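You operate a simulated robot arm through the tools that you are given. There is no shell and no other tool. Be economical: measure what you need, move in short steps, check, and stop when the job is done.

The job below is to be done with a simulated robot arm. You get a single attempt, and the scene is never put back.

TASK
Tape down both reels in the cradle with tabs from the feeder.
Fine: one stroke of the lever a tab, one tab across each loose end; the reels stay in the cradle.

It is judged by the outcome, as a careful person would: the job done as asked, and still so three seconds after it is handed in. It fails if anything else is knocked over, pushed out of place, dropped, spilled or broken.

THE ROBOT
A 7-joint arm with a two-finger parallel gripper, fixed in place. Base frame: the origin is at the foot of the arm, x ahead of it, y to its left, z up. Readings come in m, degrees, newtons and seconds.
With the tool pointing down near the work surface it reaches from about 0.3 to 0.7 m from the base axis. Its first joint turns from -66.0 to 66.0 degrees. Payload 1.57 kg.
Tool frame: the origin (TCP) lies between the finger pads and is the grasp point; the fingertips stand 0.03 m ahead of it; z points along the fingers, y is the line along which they close. Largest opening 0.11 m; finger width 0.024, thickness 0.012; the body of the gripper, 0.048 by 0.112 m, starts 0.078 m behind the TCP.
Orientation is told as [roll, pitch, yaw] about the base's x, y, z axes, in that order, counted from this pose: with the fingers straight down and closing along the base's y, the tool's x points along the base's -x, its y along +y and its z along -z.

THE INTERFACE
- The arm moves only by the tool jog_arm. Its argument "rows" is a list of rows, each a list of 3 entries, a list of its own where there are three numbers: the turn, a rotation vector about the base's x, y, z in rad, then the shift along the base's x, y, z in cm, then the finger opening in cm, from 0 to 11. In form: [[[rx, ry, rz], [tx, ty, tz], hand], ...]. A call has 1 to 10 rows; each row is the pose to reach, as a shift and turn from the pose commanded when the call began. Rows are played at 5 a second. More than 0.05 m and 8.6 degrees between two rows, or a gripper value outside its range, and nothing of the call is played. Where a pose cannot be reached the arm comes as near as it can. A force on the tool above 40 N (or 10 N above the force at the start of the call, whichever is more), or a blocked arm, ends the call early, and 0.2 s more pass. Each finger travels about 0.108 m/s and halts on what it meets, pressing with about 25 N; the grip force reading is that of the motor and also rises with nothing between the fingers. The clock runs only during rows and for 0.2 s after the last one: add rows that repeat a pose to give the fingers time. It gives the time, the measured TCP pose, the force on the tool (base axes), the opening and the grip force at its end, in the units of the frame above (readings bear some noise), with the torque about the TCP (base axes, N m) and any sound that the robot's microphone picked up.
- Cameras (640 x 400 px; columns grow to the right, rows downward): "scene" is fixed at [0.1576, -0.3811, 1.406]; the picture's right is [0.86, -0.51, 0.00], its down [-0.28, -0.47, -0.84] and it looks along [0.42, 0.72, -0.55] (base axes); focal length 330 px, centre (320, 200). "wrist" rides on the gripper at [0.07, 0.016, -0.141] in the tool frame; the picture's right is [-0.23, 0.97, 0.00], its down [-0.86, -0.20, -0.48] and it looks along [-0.47, -0.11, 0.88] (tool axes); focal length 222 px, centre (320, 200). There is no depth. A picture from a camera that has moved, and an enlarged one, comes with that camera's place and axes in the base frame and with its lens.
- snapshot(camera): a new picture of that camera. No time passes.
- inspect(camera, box): a new picture of the part [left, top, right, bottom] of that camera's present view, enlarged. No time passes.
- close_job(): hands the job in; it is judged then, once.

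Go step by step. Nothing tells you positions but the pictures and the camera data: compare them with the known pose of the tool, close in by small moves and look again before you grip or let go. The budget is 120 turns and 76 pictures, counting those below and the enlarged ones. Unless the task says otherwise, let go and move clear before handing in, and close with one line.

The tools are called after "Emit:" as a command line: name --argument value ..., lists and objects as JSON in quotes. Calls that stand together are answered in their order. jog_arm: Moves the arm, as the interface text tells. Its arguments: {"type":"object","properties":{"rows":{"type":"array","items":{"type":"array"}}},"required":["rows"]} The other tools are called the same way: snapshot (camera) takes a picture; inspect (camera, box) takes an enlarged picture of a part of a camera's view; close_job () hands the job in.

At the start:

```text
clock: 0.0
tool_pos: [0.3195, 0.0822, 1.1453]
orientation: [0.1, 0.0, 0.0]
force: [0.9, 0.1, -0.5]
ft_torque: [-0.01, 0.0, -0.02]
gripper_width: 0.1099
grip_force: 0.1
```

scene: 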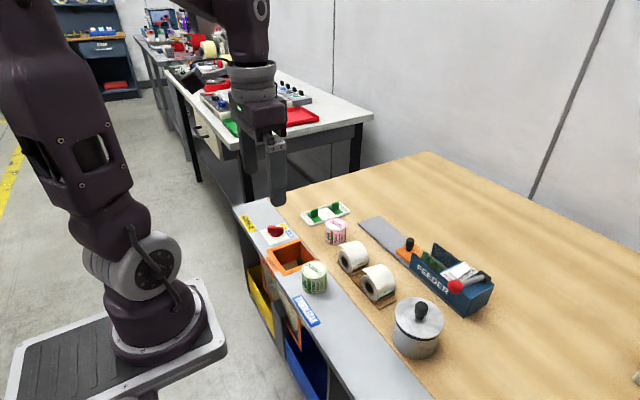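
wrist: 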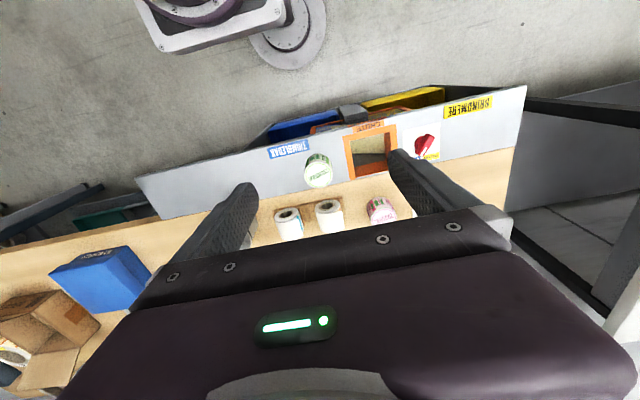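

I see a bench with a feeder (blue, red lever knob), two white reels in a cradle, and other objects around. I'll look closer at them before moving.

Emit:
inspect --camera "scene" --box '[320, 200, 420, 310]'

Emit:
inspect --camera "scene" --box '[350, 205, 510, 320]'

Emit:
inspect --camera "scene" --box '[230, 180, 400, 340]'

```text
3.64 times, centred on (370, 255) of scene
camera zoom: at [0.1576, -0.3811, 1.406], right [0.86, -0.51, 0.0], down [-0.28, -0.47, -0.84], along [0.42, 0.72, -0.55], focal length 1199 px, centre (138, 0)
```

zoom: 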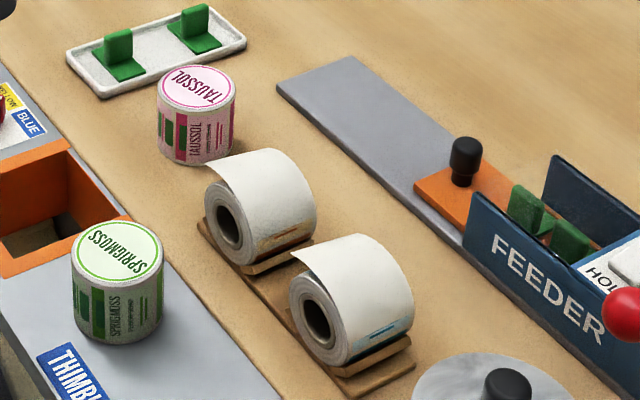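

```text
3.48 times, centred on (430, 262) of scene
camera zoom: at [0.1576, -0.3811, 1.406], right [0.86, -0.51, 0.0], down [-0.28, -0.47, -0.84], along [0.42, 0.72, -0.55], focal length 1147 px, centre (-63, -17)
```

zoom: 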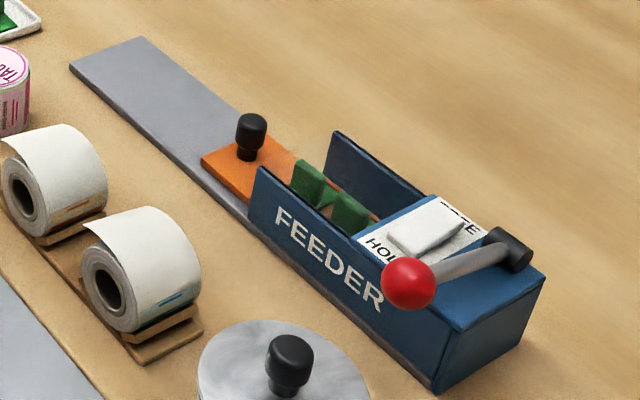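

```text
2.50 times, centred on (315, 260) of scene
camera zoom: at [0.1576, -0.3811, 1.406], right [0.86, -0.51, 0.0], down [-0.28, -0.47, -0.84], along [0.42, 0.72, -0.55], focal length 824 px, centre (332, 50)
```

zoom: 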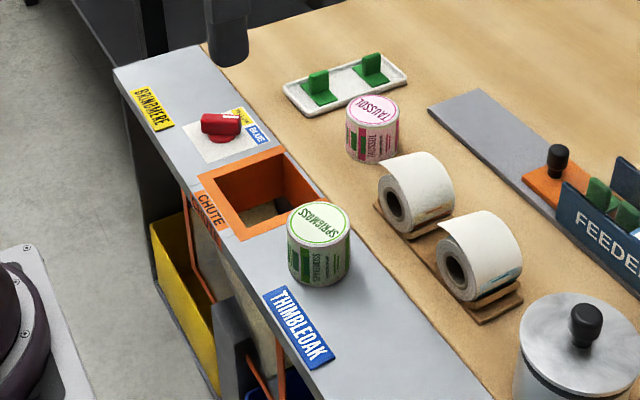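

The bench top seems to be near z≈0.83; reels at about (0.515, -0.01) and (0.515, 0.075); the feeder along y at x≈0.66. I'll move the wrist camera above the feeder to study it.

Emit:
jog_arm --rows '[[[0, 0, 0], [4, -1.2, -0.5], 11], [[0, 0, 0], [8, -2.4, -1], 11], [[0, 0, 0], [12, -3.6, -1.5], 11], [[0, 0, 0], [16, -5, -2], 11], [[0, 0, 0], [20, -6.4, -2.5], 11], [[0, 0, 0], [24, -8, -3], 11], [[0, 0, 0], [28, -9, -3.5], 11], [[0, 0, 0], [31, -10, -4], 11], [[0, 0, 0], [31, -10, -4], 11]]'

Emit:
snapshot --camera "wrist"

```text
clock: 2.0
tool_pos: [0.628, -0.017, 1.1061]
orientation: [0.0, 0.1, 0.0]
force: [0.7, 0.1, -0.2]
ft_torque: [-0.04, -0.02, 0.01]
gripper_width: 0.1099
grip_force: 0.2
```

```text
70 pictures are left
camera wrist: at [0.5569, 0.0005, 1.2483], right [0.23, 0.97, 0.0], down [0.86, -0.2, 0.48], along [0.46, -0.11, -0.88], focal length 222 px, centre (320, 200)
```

wrist: 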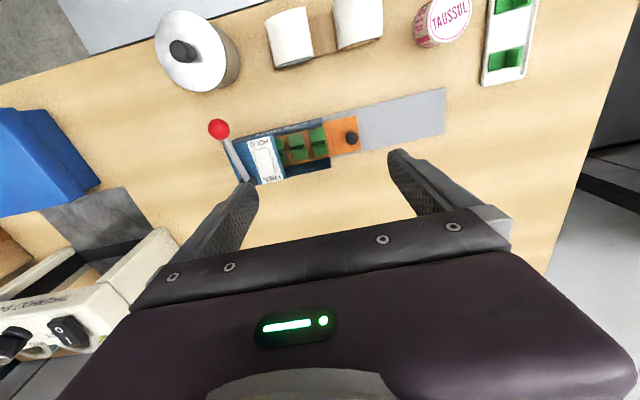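

Emit:
inspect --camera "wrist" --box '[200, 80, 460, 200]'

Emit:
inspect --camera "wrist" --box '[210, 110, 310, 195]'

Emit:
inspect --camera "wrist" --box '[250, 0, 540, 100]'

Emit:
inspect --camera "scene" --box '[420, 240, 500, 300]'

```text
2.46 times, centred on (330, 140) of wrist
camera zoom: at [0.5569, 0.0005, 1.2483], right [0.23, 0.97, 0.0], down [0.86, -0.2, 0.48], along [0.46, -0.11, -0.88], focal length 547 px, centre (295, 348)
```

zoom: 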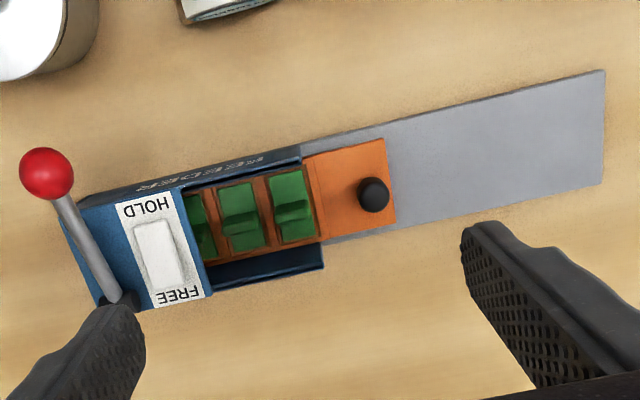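

```text
4.71 times, centred on (260, 152) of wrist
camera zoom: at [0.5569, 0.0005, 1.2483], right [0.23, 0.97, 0.0], down [0.86, -0.2, 0.48], along [0.46, -0.11, -0.88], focal length 1045 px, centre (602, 424)
```

zoom: 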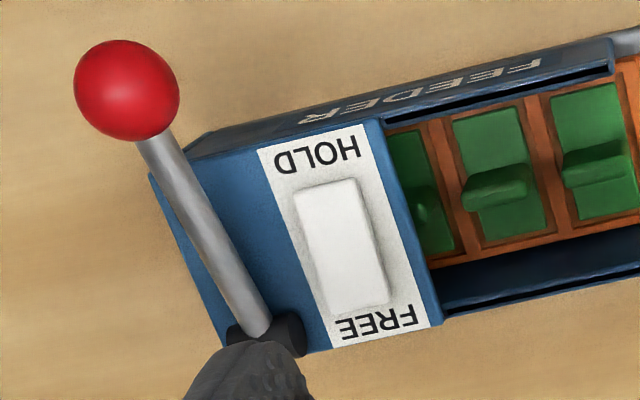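

```text
2.21 times, centred on (395, 50) of wrist
camera zoom: at [0.5569, 0.0005, 1.2483], right [0.23, 0.97, 0.0], down [0.86, -0.2, 0.48], along [0.46, -0.11, -0.88], focal length 490 px, centre (154, 531)
```

zoom: 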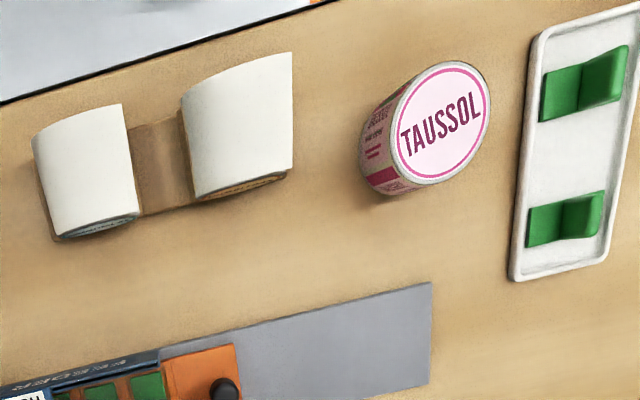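

```text
6.67 times, centred on (460, 270) of scene
camera zoom: at [0.1576, -0.3811, 1.406], right [0.86, -0.51, 0.0], down [-0.28, -0.47, -0.84], along [0.42, 0.72, -0.55], focal length 2198 px, centre (-613, -267)
```

zoom: 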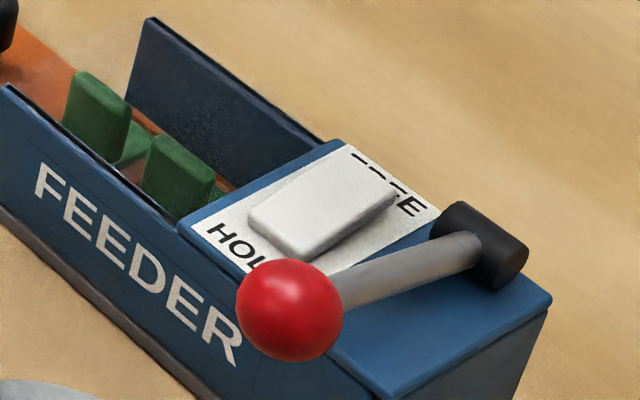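

The feeder has an orange shuttle with pocketed tabs, a lever (ball ≈ (0.581,-0.146,0.939), hub ≈ (0.67,-0.146,0.917), swinging about y) and a HOLD/FREE rocker. Next I'll view the reels from closer.

Emit:
jog_arm --rows '[[[0, 0, 0], [-2, 1.2, -3], 11], [[0, 0, 0], [-4, 2.4, -6], 11], [[0, 0, 0], [-6, 4, -9], 11], [[0, 0, 0], [-7, 5, -11], 11], [[0, 0, 0], [-7, 5, -11], 11]]'

Emit:
snapshot --camera "wrist"

Emit:
inspect --camera "wrist" --box '[190, 20, 430, 170]'

Emit:
inspect --camera "scene" --box '[330, 230, 410, 310]'

```text
clock: 3.2
tool_pos: [0.5574, 0.0345, 0.9956]
orientation: [-0.1, 0.0, 0.1]
force: [-0.2, 0.1, -0.5]
ft_torque: [0.03, 0.01, 0.0]
gripper_width: 0.11
grip_force: 0.2
```

```text
65 pictures are left
camera wrist: at [0.4862, 0.0514, 1.1375], right [0.23, 0.97, 0.0], down [0.85, -0.2, 0.48], along [0.47, -0.11, -0.88], focal length 222 px, centre (320, 200)
```

wrist: 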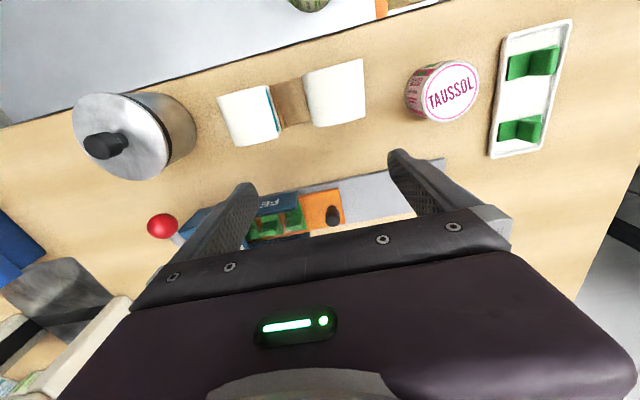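

```text
2.67 times, centred on (310, 95) of wrist
camera zoom: at [0.4862, 0.0514, 1.1375], right [0.23, 0.97, 0.0], down [0.85, -0.2, 0.48], along [0.47, -0.11, -0.88], focal length 592 px, centre (347, 480)
```

zoom: 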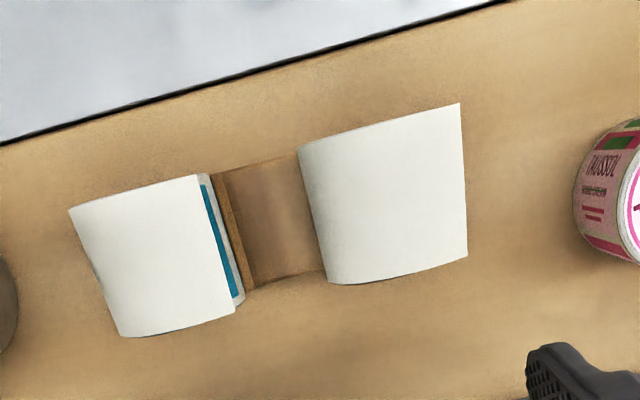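

```text
5.00 times, centred on (370, 270) of scene
camera zoom: at [0.1576, -0.3811, 1.406], right [0.86, -0.51, 0.0], down [-0.28, -0.47, -0.84], along [0.42, 0.72, -0.55], focal length 1648 px, centre (70, -150)
```

zoom: 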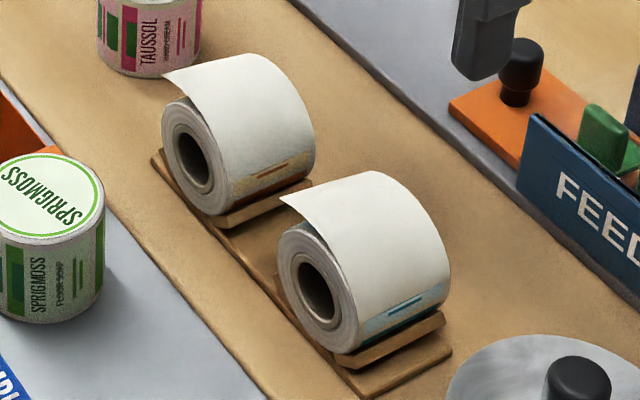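

Reels lie with axes along x; loose flaps overhang on their +y side (edges at y≈0.089 and ≈-0.002, x 0.48–0.53, z≈0.90). Now I'll look at the rocker state from closer before stroking.

Emit:
jog_arm --rows '[[[0, 0, 0], [1, -4, 0], 11], [[0, 0, 0], [1.5, -8, 0], 11], [[0, 0, 0], [2, -11.5, 0], 11], [[0, 0, 0], [2, -13, 0], 11], [[0, 0, 0], [2, -13, 0], 11]]'

Emit:
inspect --camera "wrist" --box '[220, 100, 460, 250]'

```text
clock: 4.4
tool_pos: [0.5779, -0.0964, 0.9956]
orientation: [-0.1, 0.0, 0.0]
force: [0.4, -0.1, -1.2]
ft_torque: [0.01, 0.0, -0.02]
gripper_width: 0.11
grip_force: 0.1
```

```text
2.67 times, centred on (340, 175) of wrist
camera zoom: at [0.5062, -0.08, 1.1366], right [0.23, 0.97, 0.0], down [0.86, -0.2, 0.48], along [0.47, -0.11, -0.88], focal length 592 px, centre (267, 267)
```

zoom: 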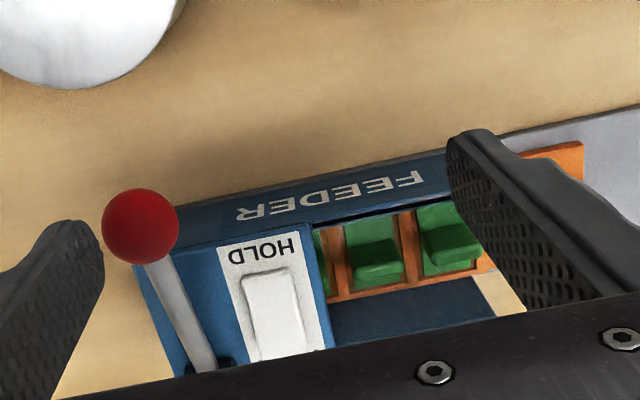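

The rocker looks to be on HOLD (FREE end raised). I'll close the fingers and hover over the ball of the lever.

Emit:
jog_arm --rows '[[[0, 0, 0], [0, 0, 1], 6], [[0, 0, 0], [0, -2, 1.5], 2], [[0, 0, 0], [0.3, -5, 1.5], 0], [[0, 0, 0], [0.3, -5, 1.5], 0], [[0, 0, 0], [0.3, -5, 1.5], 0]]'

Emit:
snapshot --camera "wrist"

Emit:
inspect --camera "scene" --box '[400, 220, 510, 320]'

```text
clock: 5.6
tool_pos: [0.5811, -0.1479, 1.0116]
orientation: [0.0, 0.0, 0.0]
force: [0.8, 0.0, -0.4]
ft_torque: [0.04, 0.04, -0.01]
gripper_width: 0.0002
grip_force: 21.2
```

```text
61 pictures are left
camera wrist: at [0.5098, -0.1305, 1.1532], right [0.23, 0.97, 0.0], down [0.86, -0.2, 0.48], along [0.47, -0.11, -0.88], focal length 222 px, centre (320, 200)
```

wrist: 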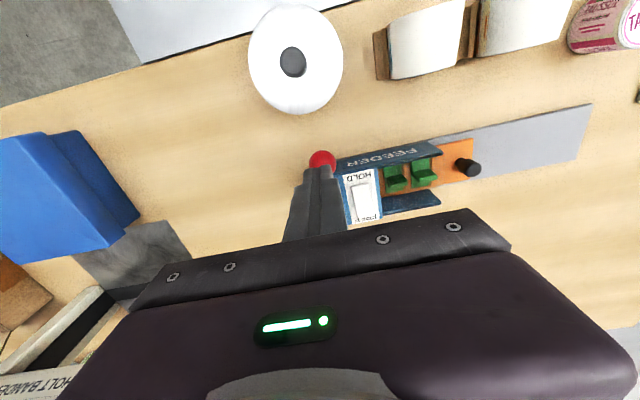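

```text
4.00 times, centred on (455, 270) of scene
camera zoom: at [0.1576, -0.3811, 1.406], right [0.86, -0.51, 0.0], down [-0.28, -0.47, -0.84], along [0.42, 0.72, -0.55], focal length 1319 px, centre (-220, -80)
```

zoom: 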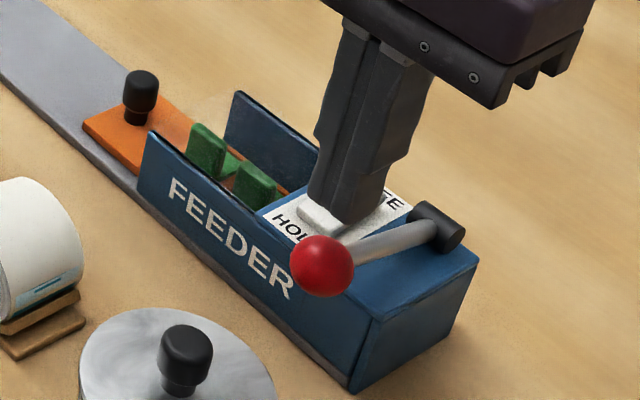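

Tips are ~3 cm above the ball. I'll press down in small steps.

Emit:
jog_arm --rows '[[[0, 0, 0], [0, 0, -1.5], 0], [[0, 0, 0], [0, 0, -2.5], 0], [[0, 0, 0], [0, 0, -3.2], 0], [[0, 0, 0], [0, 0, -3.8], 0], [[0, 0, 0], [0, 0, -4.4], 0]]'

Emit:
inspect --camera "scene" --box '[400, 220, 510, 320]'

```text
clock: 6.8
tool_pos: [0.5811, -0.1464, 0.967]
orientation: [0.0, -0.1, 0.1]
force: [-0.6, 0.0, 1.2]
ft_torque: [0.0, 0.06, 0.01]
gripper_width: 0.0002
grip_force: 21.5
```

```text
4.00 times, centred on (455, 270) of scene
camera zoom: at [0.1575, -0.3811, 1.406], right [0.86, -0.51, 0.0], down [-0.28, -0.47, -0.84], along [0.42, 0.72, -0.55], focal length 1319 px, centre (-220, -80)
```

zoom: 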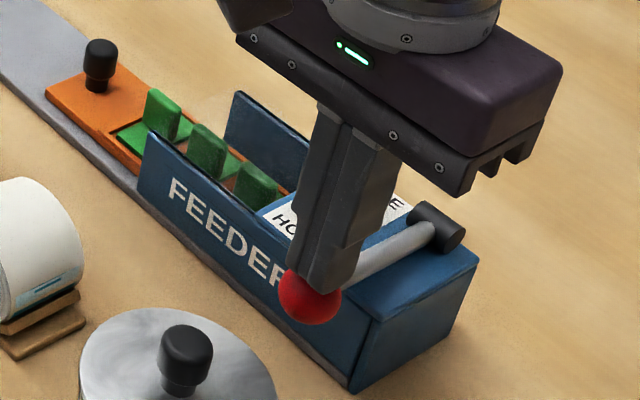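

The press drives the shuttle outwards. I'll continue the stroke until its stop.

Emit:
jog_arm --rows '[[[0, 0, 0], [0, 0, -0.5], 0], [[0, 0, 0], [0, 0, -1.0], 0], [[0, 0, 0], [0, 0, -1.5], 0]]'

Emit:
inspect --camera "scene" --box '[400, 220, 510, 320]'

```text
clock: 7.4
tool_pos: [0.5802, -0.1464, 0.9613]
orientation: [-0.1, -0.2, 0.0]
force: [-9.4, 5.7, 24.5]
ft_torque: [0.17, 0.24, 0.0]
gripper_width: 0.0
grip_force: 21.3
stopped in row 3: the force on the tool passed its limit at 48 N (the readings are from after the stop); the commanded pose is now the measured one
```

```text
4.00 times, centred on (455, 270) of scene
camera zoom: at [0.1569, -0.3808, 1.4062], right [0.86, -0.51, 0.0], down [-0.28, -0.47, -0.84], along [0.43, 0.72, -0.55], focal length 1319 px, centre (-220, -80)
```

zoom: 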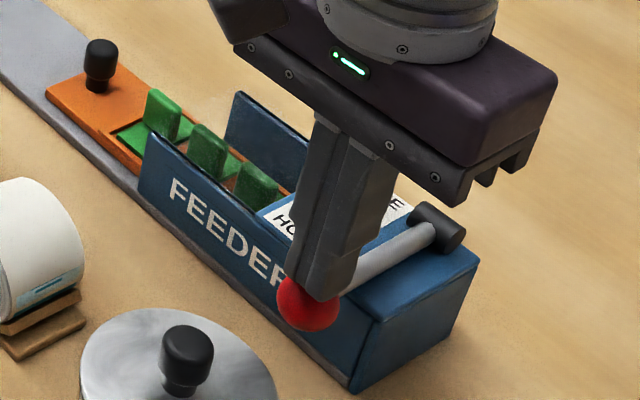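

The lever is at its stop, and the first tab stands out of the walls. I'll lift off and check that the lever comes back and the tab stays out.

Emit:
jog_arm --rows '[[[0, 0, 0], [0, 0, 1], 0], [[0, 0, 0], [0, 0, 3], 0], [[0, 0, 0], [0, 0, 7], 0], [[0, 0, 0], [-2, 4, 10], 4], [[0, 0, 0], [-5, 8, 10], 8], [[0, 0, 0], [-5, 11, 10], 11], [[0, 0, 0], [-5, 12, 10], 11]]'

Emit:
inspect --camera "scene" --box '[400, 220, 510, 320]'

Emit:
snapshot --camera "wrist"

```text
refused: row 4 steps farther than a row can; nothing moved
```

```text
4.00 times, centred on (455, 270) of scene
camera zoom: at [0.1569, -0.3808, 1.4062], right [0.86, -0.51, 0.0], down [-0.28, -0.47, -0.84], along [0.43, 0.72, -0.55], focal length 1319 px, centre (-220, -80)
```

zoom: 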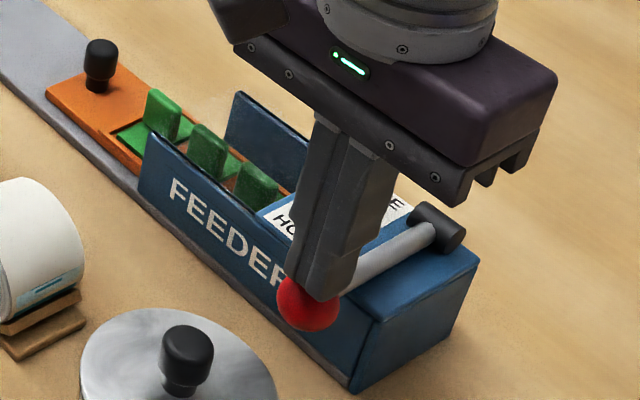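

```text
56 pictures are left
camera wrist: at [0.5092, -0.1297, 1.1036], right [0.23, 0.97, 0.0], down [0.85, -0.2, 0.48], along [0.47, -0.11, -0.88], focal length 222 px, centre (320, 200)
```

wrist: 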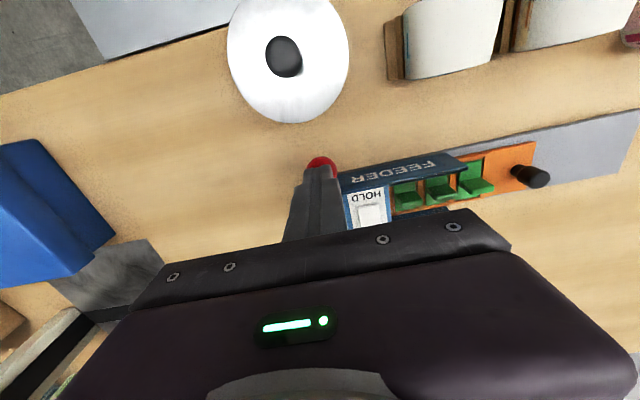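

The jog was refused for a too long step, so nothing moved. I'll lift with shorter steps and move to view the exposed tab.

Emit:
jog_arm --rows '[[[0, 0, 0], [0, 0, 1], 0], [[0, 0, 0], [0, 0, 3], 0], [[0, 0, 0], [0, 0, 6], 0], [[0, 0, 0], [0, 3, 8.5], 2], [[0, 0, 0], [0, 7, 8.5], 5], [[0, 0, 0], [0, 11, 8.5], 8], [[0, 0, 0], [0, 15, 8], 11], [[0, 0, 0], [0, 17.5, 7], 11], [[0, 0, 0], [0, 17.5, 7], 11]]'

Emit:
inspect --camera "scene" --box '[400, 220, 510, 320]'

Emit:
snapshot --camera "wrist"

```text
clock: 9.4
tool_pos: [0.5811, 0.0286, 1.0305]
orientation: [-0.1, -0.1, 0.0]
force: [-0.8, -0.1, 0.5]
ft_torque: [-0.01, 0.02, -0.01]
gripper_width: 0.1102
grip_force: 0.0
```

```text
4.00 times, centred on (455, 270) of scene
camera zoom: at [0.1576, -0.3811, 1.406], right [0.86, -0.51, 0.0], down [-0.28, -0.47, -0.84], along [0.42, 0.72, -0.55], focal length 1319 px, centre (-220, -80)
```

zoom: 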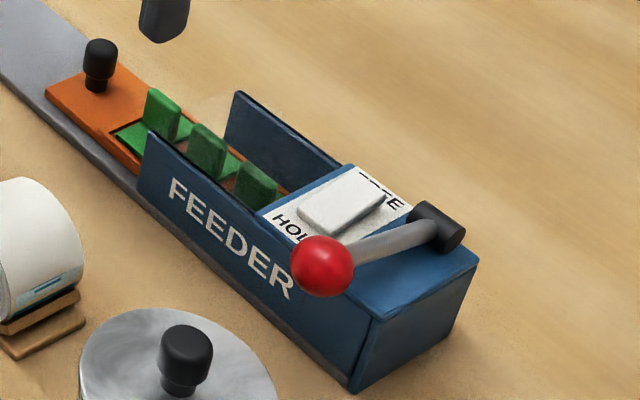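

```text
54 pictures are left
camera wrist: at [0.5099, 0.0457, 1.1708], right [0.23, 0.97, 0.0], down [0.85, -0.2, 0.48], along [0.47, -0.11, -0.88], focal length 222 px, centre (320, 200)
```

wrist: 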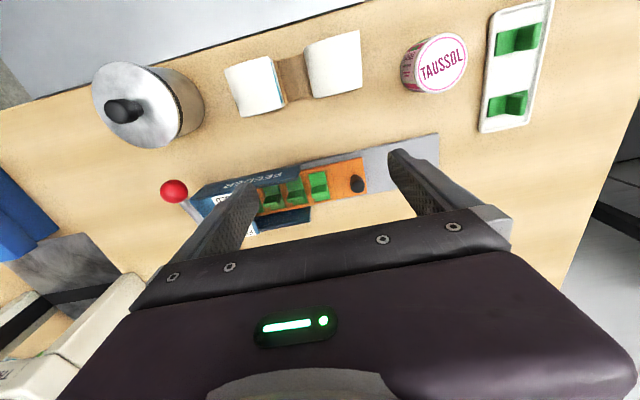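

The lever sprang back and the first tab stands clear of the walls. I'll take enlarged views to locate it.

Emit:
inspect --camera "wrist" --box '[240, 140, 400, 240]'

Emit:
inspect --camera "scene" --box '[400, 220, 470, 275]'

```text
4.00 times, centred on (320, 190) of wrist
camera zoom: at [0.5099, 0.0457, 1.1708], right [0.23, 0.97, 0.0], down [0.85, -0.2, 0.48], along [0.47, -0.11, -0.88], focal length 888 px, centre (320, 240)
```

zoom: 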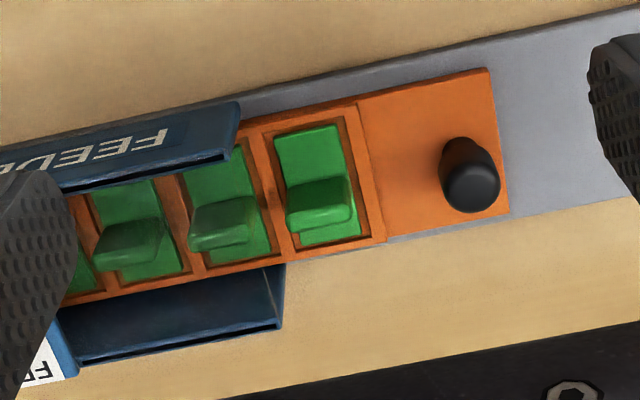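

```text
7.27 times, centred on (435, 248) of scene
camera zoom: at [0.1576, -0.3811, 1.406], right [0.86, -0.51, 0.0], down [-0.28, -0.47, -0.84], along [0.42, 0.72, -0.55], focal length 2398 px, centre (-516, -146)
```

zoom: 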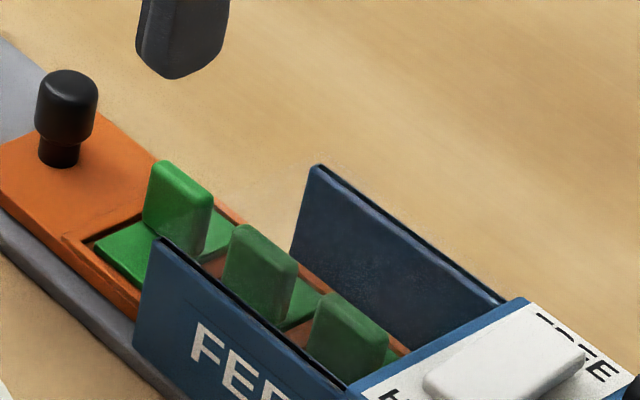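

The exposed tab's fin is thin along x and wide along y, with its top at about (0.650, 0.013, 0.888), so I need to yaw 90° to grip it. First a sharper look at the flaps.

Emit:
inspect --camera "scene" --box '[346, 236, 382, 260]'

Emit:
inspect --camera "scene" --box '[368, 258, 416, 290]'

Emit:
inspect --camera "wrist" --box '[210, 20, 380, 130]'

```text
16.00 times, centred on (364, 248) of scene
camera zoom: at [0.1576, -0.3811, 1.406], right [0.86, -0.51, 0.0], down [-0.28, -0.47, -0.84], along [0.42, 0.72, -0.55], focal length 5275 px, centre (-384, -568)
```

zoom: 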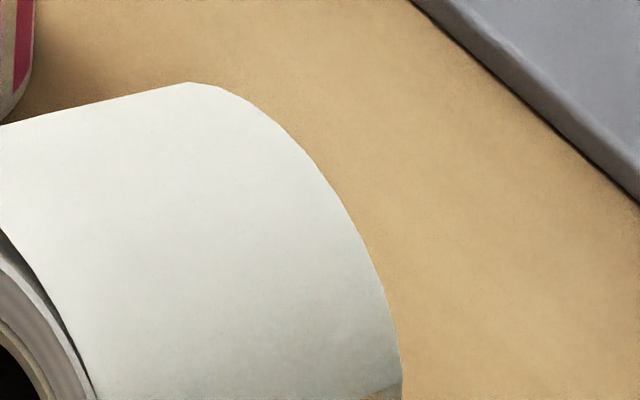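

```text
12.50 times, centred on (392, 274) of scene
camera zoom: at [0.1576, -0.3811, 1.406], right [0.86, -0.51, 0.0], down [-0.28, -0.47, -0.84], along [0.42, 0.72, -0.55], focal length 4121 px, centre (-580, -725)
```

zoom: 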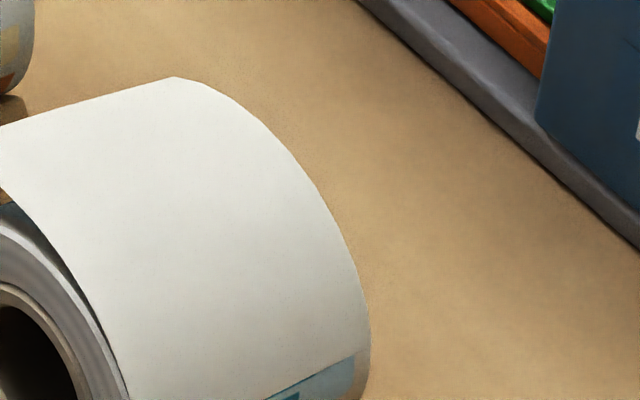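

```text
3.64 times, centred on (295, 75) of wrist
camera zoom: at [0.5099, 0.0457, 1.1708], right [0.23, 0.97, 0.0], down [0.85, -0.2, 0.48], along [0.47, -0.11, -0.88], focal length 808 px, centre (411, 654)
```

zoom: 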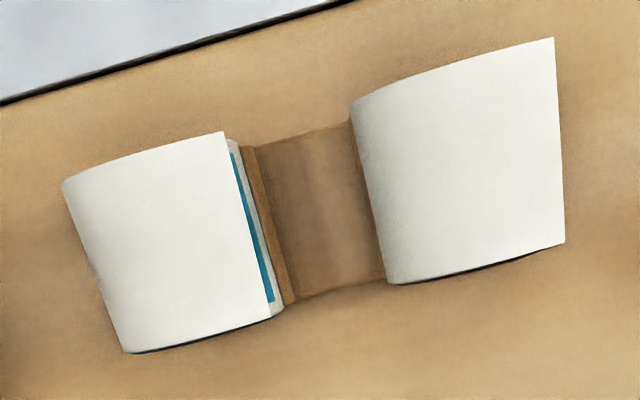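

Both flaps lift off towards +y, their ends about 55° round from the top. I'll turn the tool -90° while moving above the exposed tab.

Emit:
jog_arm --rows '[[[0, 0, -0.145], [0.7, -0.1, 0], 9], [[0, 0, -0.29], [1.4, -0.2, 0], 7], [[0, 0, -0.435], [2.1, -0.4, 0], 6], [[0, 0, -0.58], [2.8, -0.6, 0], 6], [[0, 0, -0.725], [3.5, -0.8, 0], 6], [[0, 0, -0.87], [4.2, -1.0, 0], 6], [[0, 0, -1.015], [4.9, -1.1, 0], 6], [[0, 0, -1.16], [5.6, -1.2, 0], 6], [[0, 0, -1.305], [6.3, -1.4, 0], 6], [[0, 0, -1.45], [6.9, -1.5, 0], 6]]'

Emit:
jog_arm --rows '[[[0, 0, -0.1208], [0, 0, -1], 6], [[0, 0, -0.1208], [0, 0, -2], 6], [[0, 0, -0.1208], [0, 0, -2], 6]]'

Emit:
snapshot --camera "wrist"

Emit:
inspect --camera "scene" --box '[380, 190, 480, 280]'

```text
clock: 11.6
tool_pos: [0.6504, 0.0111, 1.0303]
orientation: [-0.1, -0.1, -83.2]
force: [0.4, 0.9, 0.2]
ft_torque: [0.03, 0.0, 0.01]
gripper_width: 0.06
grip_force: 0.0
```

```text
clock: 12.4
tool_pos: [0.6512, 0.0138, 1.0101]
orientation: [-0.1, -0.1, -90.0]
force: [0.2, 0.1, -0.1]
ft_torque: [0.02, 0.02, 0.02]
gripper_width: 0.0599
grip_force: 0.0
```

```text
48 pictures are left
camera wrist: at [0.6659, 0.0847, 1.1523], right [0.97, -0.23, 0.0], down [-0.2, -0.85, 0.48], along [-0.11, -0.47, -0.88], focal length 222 px, centre (320, 200)
```

wrist: 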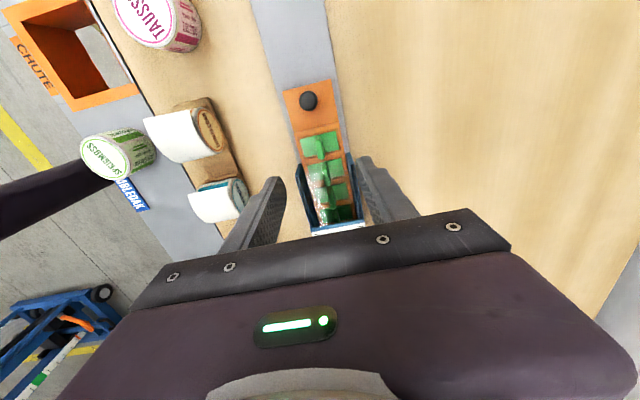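

```text
4.44 times, centred on (430, 235) of scene
camera zoom: at [0.1576, -0.3811, 1.406], right [0.86, -0.51, 0.0], down [-0.28, -0.47, -0.84], along [0.42, 0.72, -0.55], focal length 1465 px, centre (-169, 44)
```

zoom: 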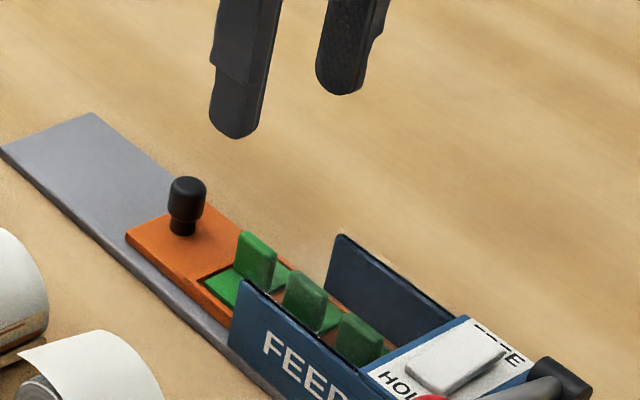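

Emit:
inspect --camera "wrist" --box '[260, 80, 400, 240]'

Emit:
inspect --camera "wrist" --box '[130, 90, 270, 230]'

```text
2.50 times, centred on (330, 160) of wrist
camera zoom: at [0.6659, 0.0847, 1.1523], right [0.97, -0.23, 0.0], down [-0.2, -0.85, 0.48], along [-0.11, -0.47, -0.88], focal length 555 px, centre (295, 300)
```

zoom: 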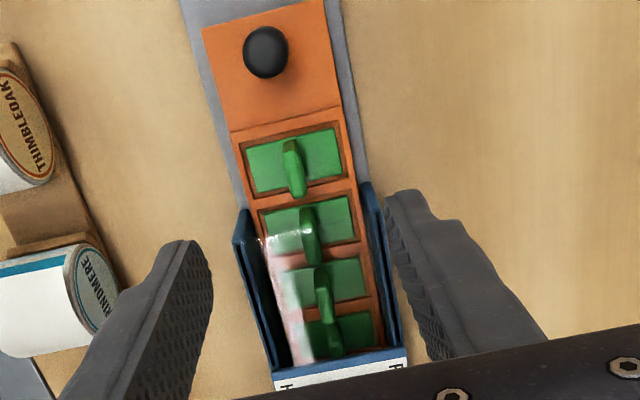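

```text
2.86 times, centred on (200, 160) of wrist
camera zoom: at [0.6659, 0.0847, 1.1523], right [0.97, -0.23, 0.0], down [-0.2, -0.85, 0.48], along [-0.11, -0.47, -0.88], focal length 635 px, centre (663, 314)
```

zoom: 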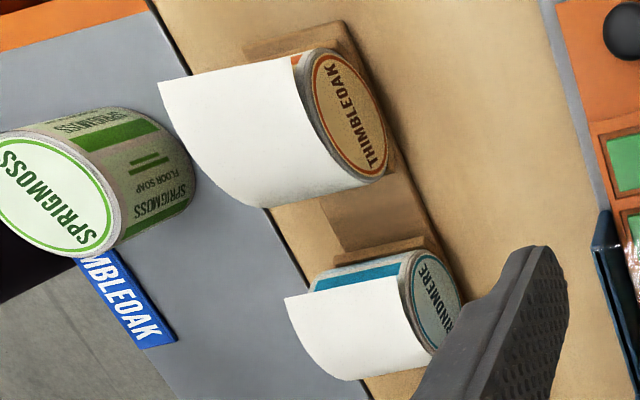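

A transparent cover guards the inner tabs; only the first is free. I'll descend around its fin (aim (0.648, 0.016), tips ~9 mm above the shuttle).

Emit:
jog_arm --rows '[[[0, 0, 0], [-0.3, 0.2, -2], 4], [[0, 0, 0], [-0.3, 0.2, -5], 3], [[0, 0, 0], [-0.3, 0.2, -8], 3], [[0, 0, 0], [-0.3, 0.2, -8], 3]]'

Emit:
inspect --camera "wrist" --box '[260, 100, 400, 220]'

Emit:
inspect --camera "scene" --box '[390, 200, 470, 275]'

```text
clock: 13.4
tool_pos: [0.6472, 0.0152, 0.9275]
orientation: [-0.1, 0.0, -90.1]
force: [0.1, 0.3, -0.9]
ft_torque: [-0.01, 0.01, 0.0]
gripper_width: 0.0301
grip_force: 0.1
```

```text
3.33 times, centred on (330, 160) of wrist
camera zoom: at [0.6625, 0.086, 1.0697], right [0.97, -0.23, 0.0], down [-0.2, -0.85, 0.48], along [-0.11, -0.47, -0.88], focal length 740 px, centre (287, 333)
```

zoom: 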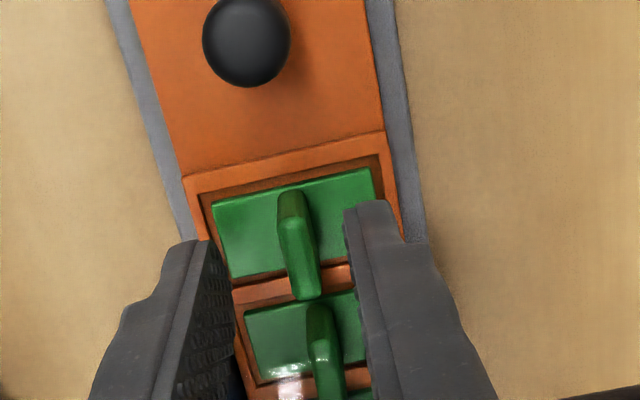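

```text
5.33 times, centred on (430, 238) of scene
camera zoom: at [0.1576, -0.3811, 1.406], right [0.86, -0.51, 0.0], down [-0.28, -0.47, -0.84], along [0.42, 0.72, -0.55], focal length 1758 px, centre (-267, 0)
```

zoom: 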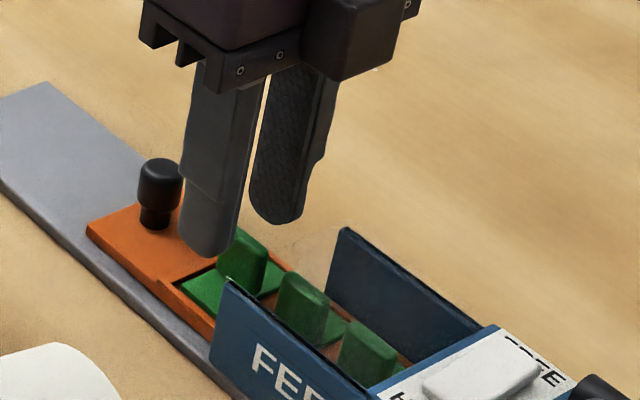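

The fin is centred between the fingers. I'll descend the last 3 cm and grip.

Emit:
jog_arm --rows '[[[0, 0, 0], [0, 0, -1.5], 3], [[0, 0, 0], [0, 0, -2.9], 3], [[0, 0, 0], [0, 0, -2.9], 1.5], [[0, 0, 0], [0, 0, -2.9], 0], [[0, 0, 0], [0, 0, -2.9], 0], [[0, 0, 0], [0, 0, -2.9], 0]]'

```text
clock: 14.8
tool_pos: [0.6468, 0.0152, 0.9005]
orientation: [-0.1, -0.1, -90.0]
force: [0.6, 0.1, 0.2]
ft_torque: [0.0, -0.01, 0.0]
gripper_width: 0.0064
grip_force: 25.0
```

Gripped at 6.4 mm, the fin's thickness. I'll lift straight up and check.

Emit:
jog_arm --rows '[[[0, 0, 0], [0, 0, 0.7], 0], [[0, 0, 0], [0, 0, 2], 0], [[0, 0, 0], [0, 0, 5], 0], [[0, 0, 0], [0, 0, 9], 0], [[0, 0, 0], [0, 0, 11], 0]]'

Emit:
inspect --camera "wrist" --box '[240, 60, 420, 220]'

Emit:
inspect --camera "scene" --box '[370, 160, 490, 280]'

```text
clock: 16.0
tool_pos: [0.6466, 0.0138, 1.0134]
orientation: [-0.1, -0.2, -90.0]
force: [1.2, 0.1, 0.4]
ft_torque: [0.0, -0.04, -0.02]
gripper_width: 0.0063
grip_force: 25.0
```

```text
2.50 times, centred on (330, 140) of wrist
camera zoom: at [0.6626, 0.0852, 1.1542], right [0.97, -0.23, 0.0], down [-0.2, -0.85, 0.48], along [-0.11, -0.47, -0.88], focal length 555 px, centre (295, 350)
```

zoom: 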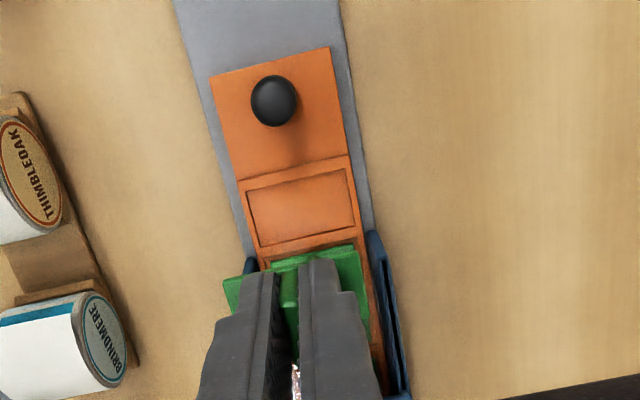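

```text
3.33 times, centred on (430, 220) of scene
camera zoom: at [0.1576, -0.3811, 1.406], right [0.86, -0.51, 0.0], down [-0.28, -0.47, -0.84], along [0.42, 0.72, -0.55], focal length 1099 px, centre (-47, 133)
```

zoom: 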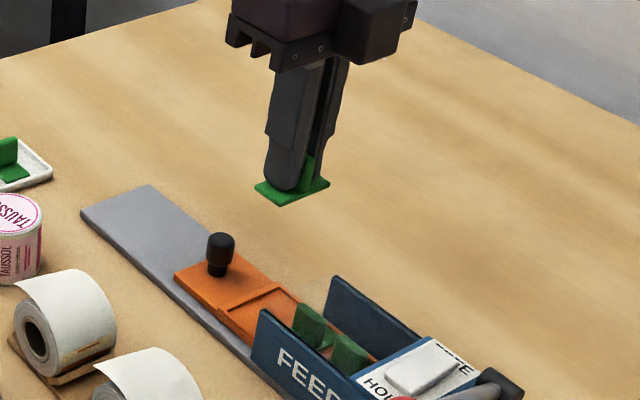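

The tab is firmly held. I'll do the nearer-to-lever reel (GRINDMERE, y≈-0.032) first so its fin won't be in the way of the second; turn back the yaw while moving above the reels.

Emit:
jog_arm --rows '[[[0, 0, 0.145], [-1.2, 0.6, 1], 0], [[0, 0, 0.29], [-2.6, 1.2, 2], 0], [[0, 0, 0.435], [-4, 1.8, 3], 0], [[0, 0, 0.58], [-5.5, 2.5, 4], 0], [[0, 0, 0.725], [-7, 3.2, 4.7], 0], [[0, 0, 0.87], [-8.5, 3.9, 4.7], 0], [[0, 0, 1.015], [-10, 4.6, 4.7], 0], [[0, 0, 1.16], [-11.5, 5.3, 4.7], 0], [[0, 0, 1.305], [-13, 6, 4.7], 0], [[0, 0, 1.45], [-14.2, 6.6, 4.7], 0]]'

Emit:
jog_arm --rows '[[[0, 0, 0.121], [0, 0, 0], 0], [[0, 0, 0.121], [0, 0, 0], 0]]'

```text
clock: 18.2
tool_pos: [0.5053, 0.0824, 1.0575]
orientation: [0.0, -0.1, -6.7]
force: [-1.0, -1.0, -0.4]
ft_torque: [0.06, -0.01, 0.01]
gripper_width: 0.0059
grip_force: 25.2
```

```text
clock: 18.8
tool_pos: [0.5058, 0.0797, 1.059]
orientation: [-0.1, -0.2, 0.0]
force: [0.0, 0.6, -0.4]
ft_torque: [0.0, 0.0, -0.02]
gripper_width: 0.006
grip_force: 25.0
```

Now I'll tilt the tool 45° about x (body towards +y), staying high.

Emit:
jog_arm --rows '[[[-0.131, 0, 0], [0, 0, 0], 0], [[-0.262, 0, 0], [0, 0, 0], 0], [[-0.393, 0, 0], [0, 0, 0], 0], [[-0.524, 0, 0], [0, 0, 0], 0], [[-0.655, 0, 0], [0, 0, 0], 0], [[-0.785, 0, 0], [0, 0, 0], 0], [[-0.785, 0, 0], [0, -0.8, -2], 0], [[-0.785, 0, 0], [0, -1.8, -5], 0], [[-0.785, 0, 0], [0, -1.8, -5], 0]]'

Emit:
snapshot --camera "wrist"

Emit:
inspect --camera "scene" --box '[310, 160, 430, 300]'

```text
clock: 20.8
tool_pos: [0.5044, 0.0617, 1.0087]
orientation: [-45.1, -0.1, 0.1]
force: [-0.1, 0.3, 0.0]
ft_torque: [-0.01, -0.01, 0.02]
gripper_width: 0.006
grip_force: 25.1
```

```text
40 pictures are left
camera wrist: at [0.4327, 0.1743, 1.0969], right [0.23, 0.69, -0.69], down [0.85, 0.2, 0.48], along [0.47, -0.7, -0.54], focal length 222 px, centre (320, 200)
```

wrist: 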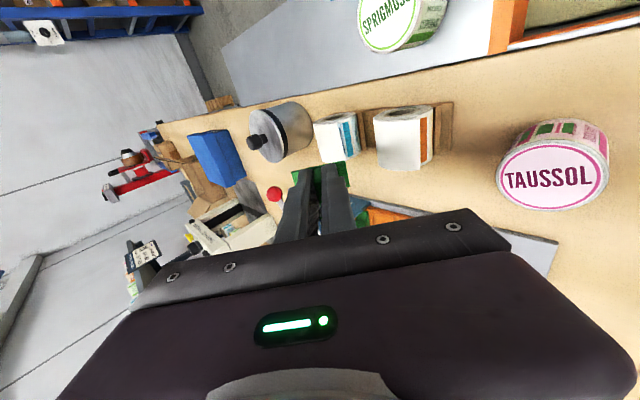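

```text
2.86 times, centred on (370, 230) of scene
camera zoom: at [0.1576, -0.3811, 1.406], right [0.86, -0.51, 0.0], down [-0.28, -0.47, -0.84], along [0.42, 0.72, -0.55], focal length 942 px, centre (177, 114)
```

zoom: 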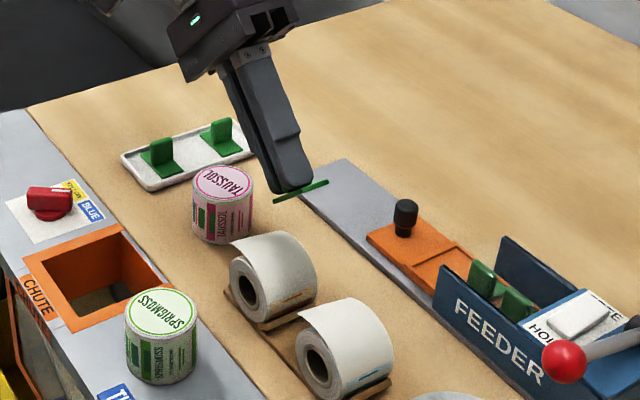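

Tab held tilted as planned. I'll zoom the wrist view to compare the tab and the left reel.

Emit:
inspect --camera "wrist" --box '[250, 85, 460, 215]'

```text
3.05 times, centred on (355, 150) of wrist
camera zoom: at [0.4327, 0.1743, 1.0969], right [0.23, 0.69, -0.69], down [0.85, 0.2, 0.48], along [0.47, -0.7, -0.54], focal length 677 px, centre (213, 352)
```

zoom: 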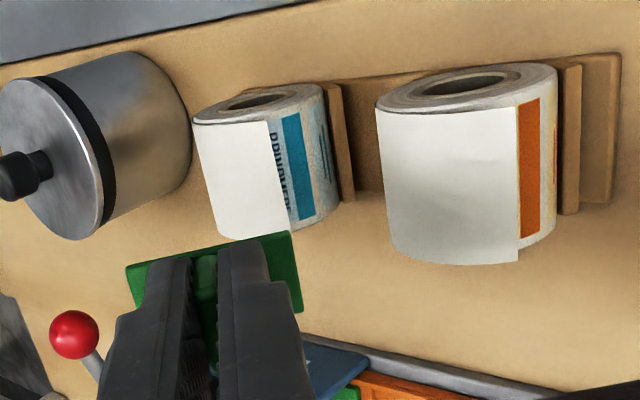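

Good view: the left reel centre is at (y -0.0315, z 0.880), its flap edge at about 47° from the top. I'll set the tilt to 50° and line up along the radial direction.

Emit:
jog_arm --rows '[[[-0.085, 0, 0], [0.1, 0, -2], 0], [[-0.085, 0, 0], [0.1, 0.1, -5], 0], [[-0.085, 0, 0], [0.1, -1.4, -6.3], 0], [[-0.085, 0, 0], [0.1, -1.4, -6.3], 0]]'

Emit:
inspect --camera "wrist" --box '[250, 85, 460, 215]'

Emit:
inspect --camera "scene" --box '[330, 190, 430, 300]'

```text
clock: 21.8
tool_pos: [0.5064, 0.0477, 0.9452]
orientation: [-49.9, -0.2, 0.1]
force: [0.2, 0.2, -0.5]
ft_torque: [0.03, -0.02, 0.05]
gripper_width: 0.0063
grip_force: 24.7
```

```text
3.05 times, centred on (355, 150) of wrist
camera zoom: at [0.4351, 0.1673, 1.0235], right [0.23, 0.63, -0.74], down [0.85, 0.24, 0.46], along [0.47, -0.74, -0.48], focal length 677 px, centre (213, 352)
```

zoom: 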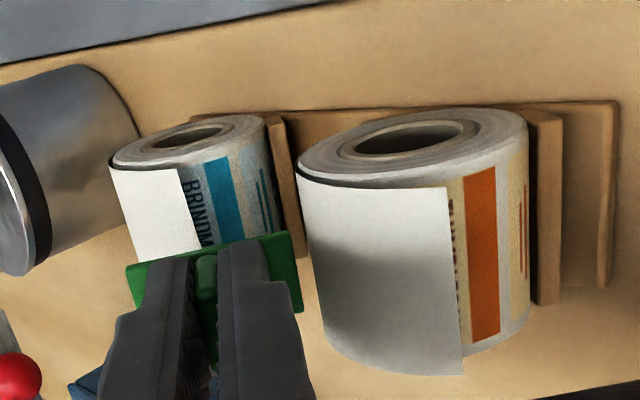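

```text
3.64 times, centred on (380, 245) of scene
camera zoom: at [0.1576, -0.3811, 1.406], right [0.86, -0.51, 0.0], down [-0.28, -0.47, -0.84], along [0.42, 0.72, -0.55], focal length 1199 px, centre (102, 36)
```

zoom: 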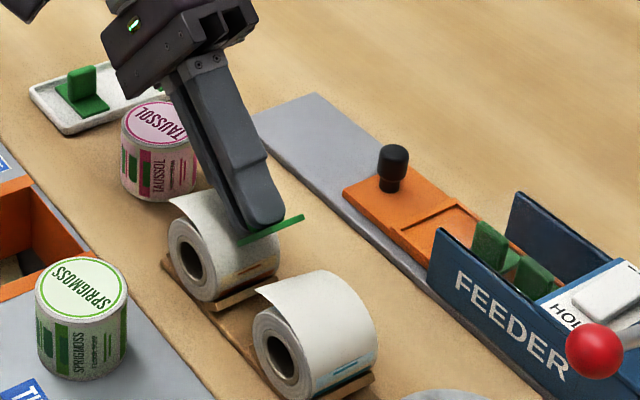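

Aligned radially, about 6 cm out. I'll approach along the axis in small steps.

Emit:
jog_arm --rows '[[[0, 0, 0], [0, -0.46, -0.39], 0], [[0, 0, 0], [0, -0.92, -0.77], 0], [[0, 0, 0], [0, -1.3, -1.09], 0], [[0, 0, 0], [0, -1.3, -1.09], 0]]'

Emit:
inspect --camera "wrist" --box '[250, 85, 460, 215]'

Emit:
inspect --camera "scene" --box '[350, 220, 420, 290]'

```text
clock: 22.8
tool_pos: [0.5061, 0.0344, 0.9335]
orientation: [-49.9, -0.2, 0.0]
force: [0.3, -0.4, 0.0]
ft_torque: [0.02, 0.05, 0.02]
gripper_width: 0.0059
grip_force: 25.7
```

```text
3.05 times, centred on (355, 150) of wrist
camera zoom: at [0.4347, 0.1544, 1.0124], right [0.23, 0.63, -0.74], down [0.85, 0.24, 0.46], along [0.47, -0.74, -0.48], focal length 677 px, centre (213, 352)
```

zoom: 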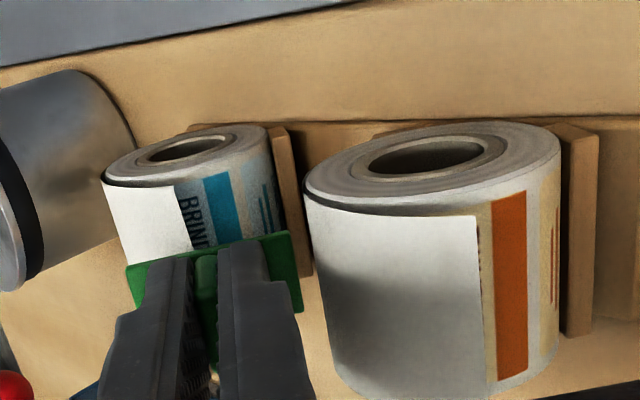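

```text
5.71 times, centred on (385, 255) of scene
camera zoom: at [0.1576, -0.3811, 1.406], right [0.86, -0.51, 0.0], down [-0.28, -0.47, -0.84], along [0.42, 0.72, -0.55], focal length 1884 px, centre (-51, -114)
```

zoom: 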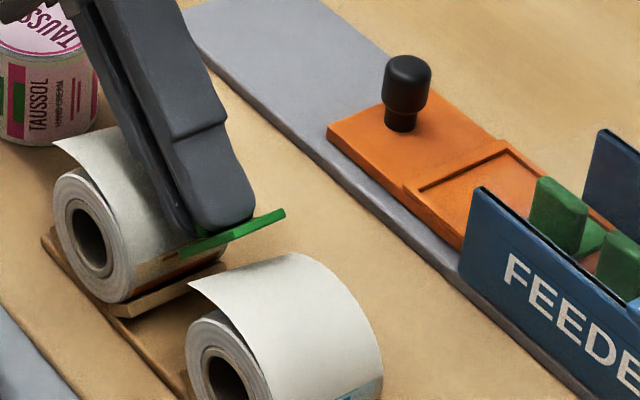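

Still clear of the flap. I continue about 0.9 cm along the axis.

Emit:
jog_arm --rows '[[[0, 0, 0], [0, -0.3, -0.25], 0], [[0, 0, 0], [0, -0.5, -0.42], 0], [[0, 0, 0], [0, -0.69, -0.58], 0]]'

Emit:
inspect --camera "scene" --box '[360, 245, 410, 290]'

```text
clock: 23.6
tool_pos: [0.5068, 0.0288, 0.9282]
orientation: [-49.8, -0.1, 0.1]
force: [0.9, -0.5, 0.2]
ft_torque: [0.01, 0.03, 0.03]
gripper_width: 0.006
grip_force: 24.6
```

```text
8.89 times, centred on (385, 268) of scene
camera zoom: at [0.1576, -0.3811, 1.406], right [0.86, -0.51, 0.0], down [-0.28, -0.47, -0.84], along [0.42, 0.72, -0.55], focal length 2930 px, centre (-258, -400)
```

zoom: 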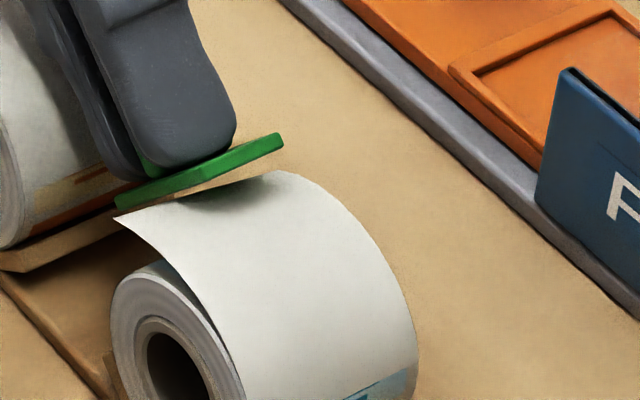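

Nearly touching. Another small step.

Emit:
jog_arm --rows '[[[0, 0, 0], [0, -0.2, -0.17], 0], [[0, 0, 0], [0, -0.4, -0.33], 0], [[0, 0, 0], [0, -0.54, -0.45], 0]]'

Emit:
inspect --camera "scene" --box '[360, 245, 410, 290]'

Emit:
inspect --camera "wrist" --box '[260, 85, 400, 215]'

```text
clock: 24.4
tool_pos: [0.5062, 0.0221, 0.9248]
orientation: [-49.9, -0.2, 0.1]
force: [0.9, -1.3, -0.5]
ft_torque: [0.01, -0.02, 0.0]
gripper_width: 0.0063
grip_force: 25.1
```

```text
8.89 times, centred on (385, 268) of scene
camera zoom: at [0.1576, -0.3811, 1.406], right [0.86, -0.51, 0.0], down [-0.28, -0.47, -0.84], along [0.42, 0.72, -0.55], focal length 2930 px, centre (-258, -400)
```

zoom: 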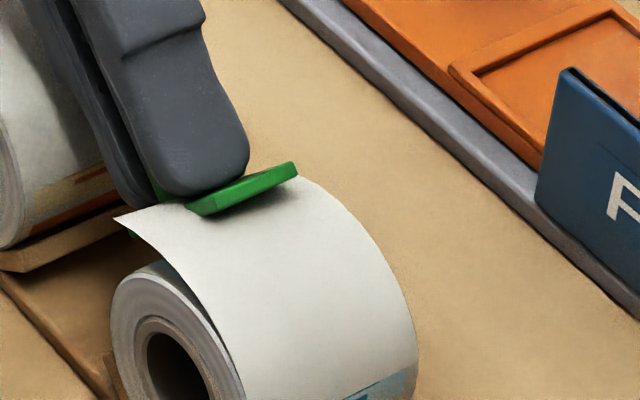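

```text
3.08 times, centred on (330, 150) of wrist
camera zoom: at [0.4349, 0.1421, 1.0033], right [0.23, 0.63, -0.74], down [0.85, 0.24, 0.46], along [0.47, -0.74, -0.48], focal length 684 px, centre (289, 354)
```

zoom: 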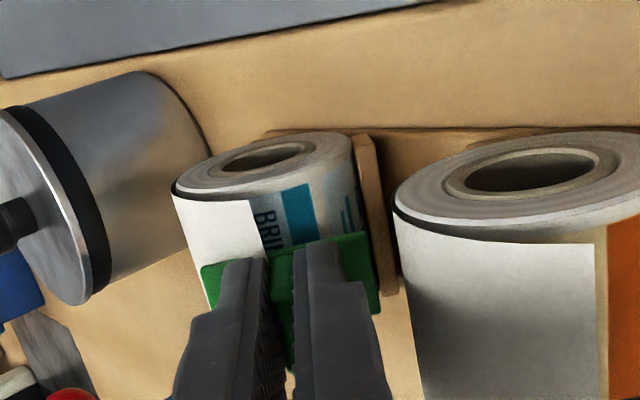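

The flap gives no resistance; the tab covers its edge line well. I continue gently until it presses on the roll.

Emit:
jog_arm --rows '[[[0, 0, 0], [0, -0.15, -0.13], 0], [[0, 0, 0], [0, -0.3, -0.26], 0], [[0, 0, 0], [0, -0.42, -0.35], 0]]'

```text
clock: 25.2
tool_pos: [0.508, 0.0181, 0.921]
orientation: [-49.8, -0.1, 0.2]
force: [-0.2, 1.8, 2.7]
ft_torque: [-0.03, 0.0, 0.01]
gripper_width: 0.0061
grip_force: 25.1
```

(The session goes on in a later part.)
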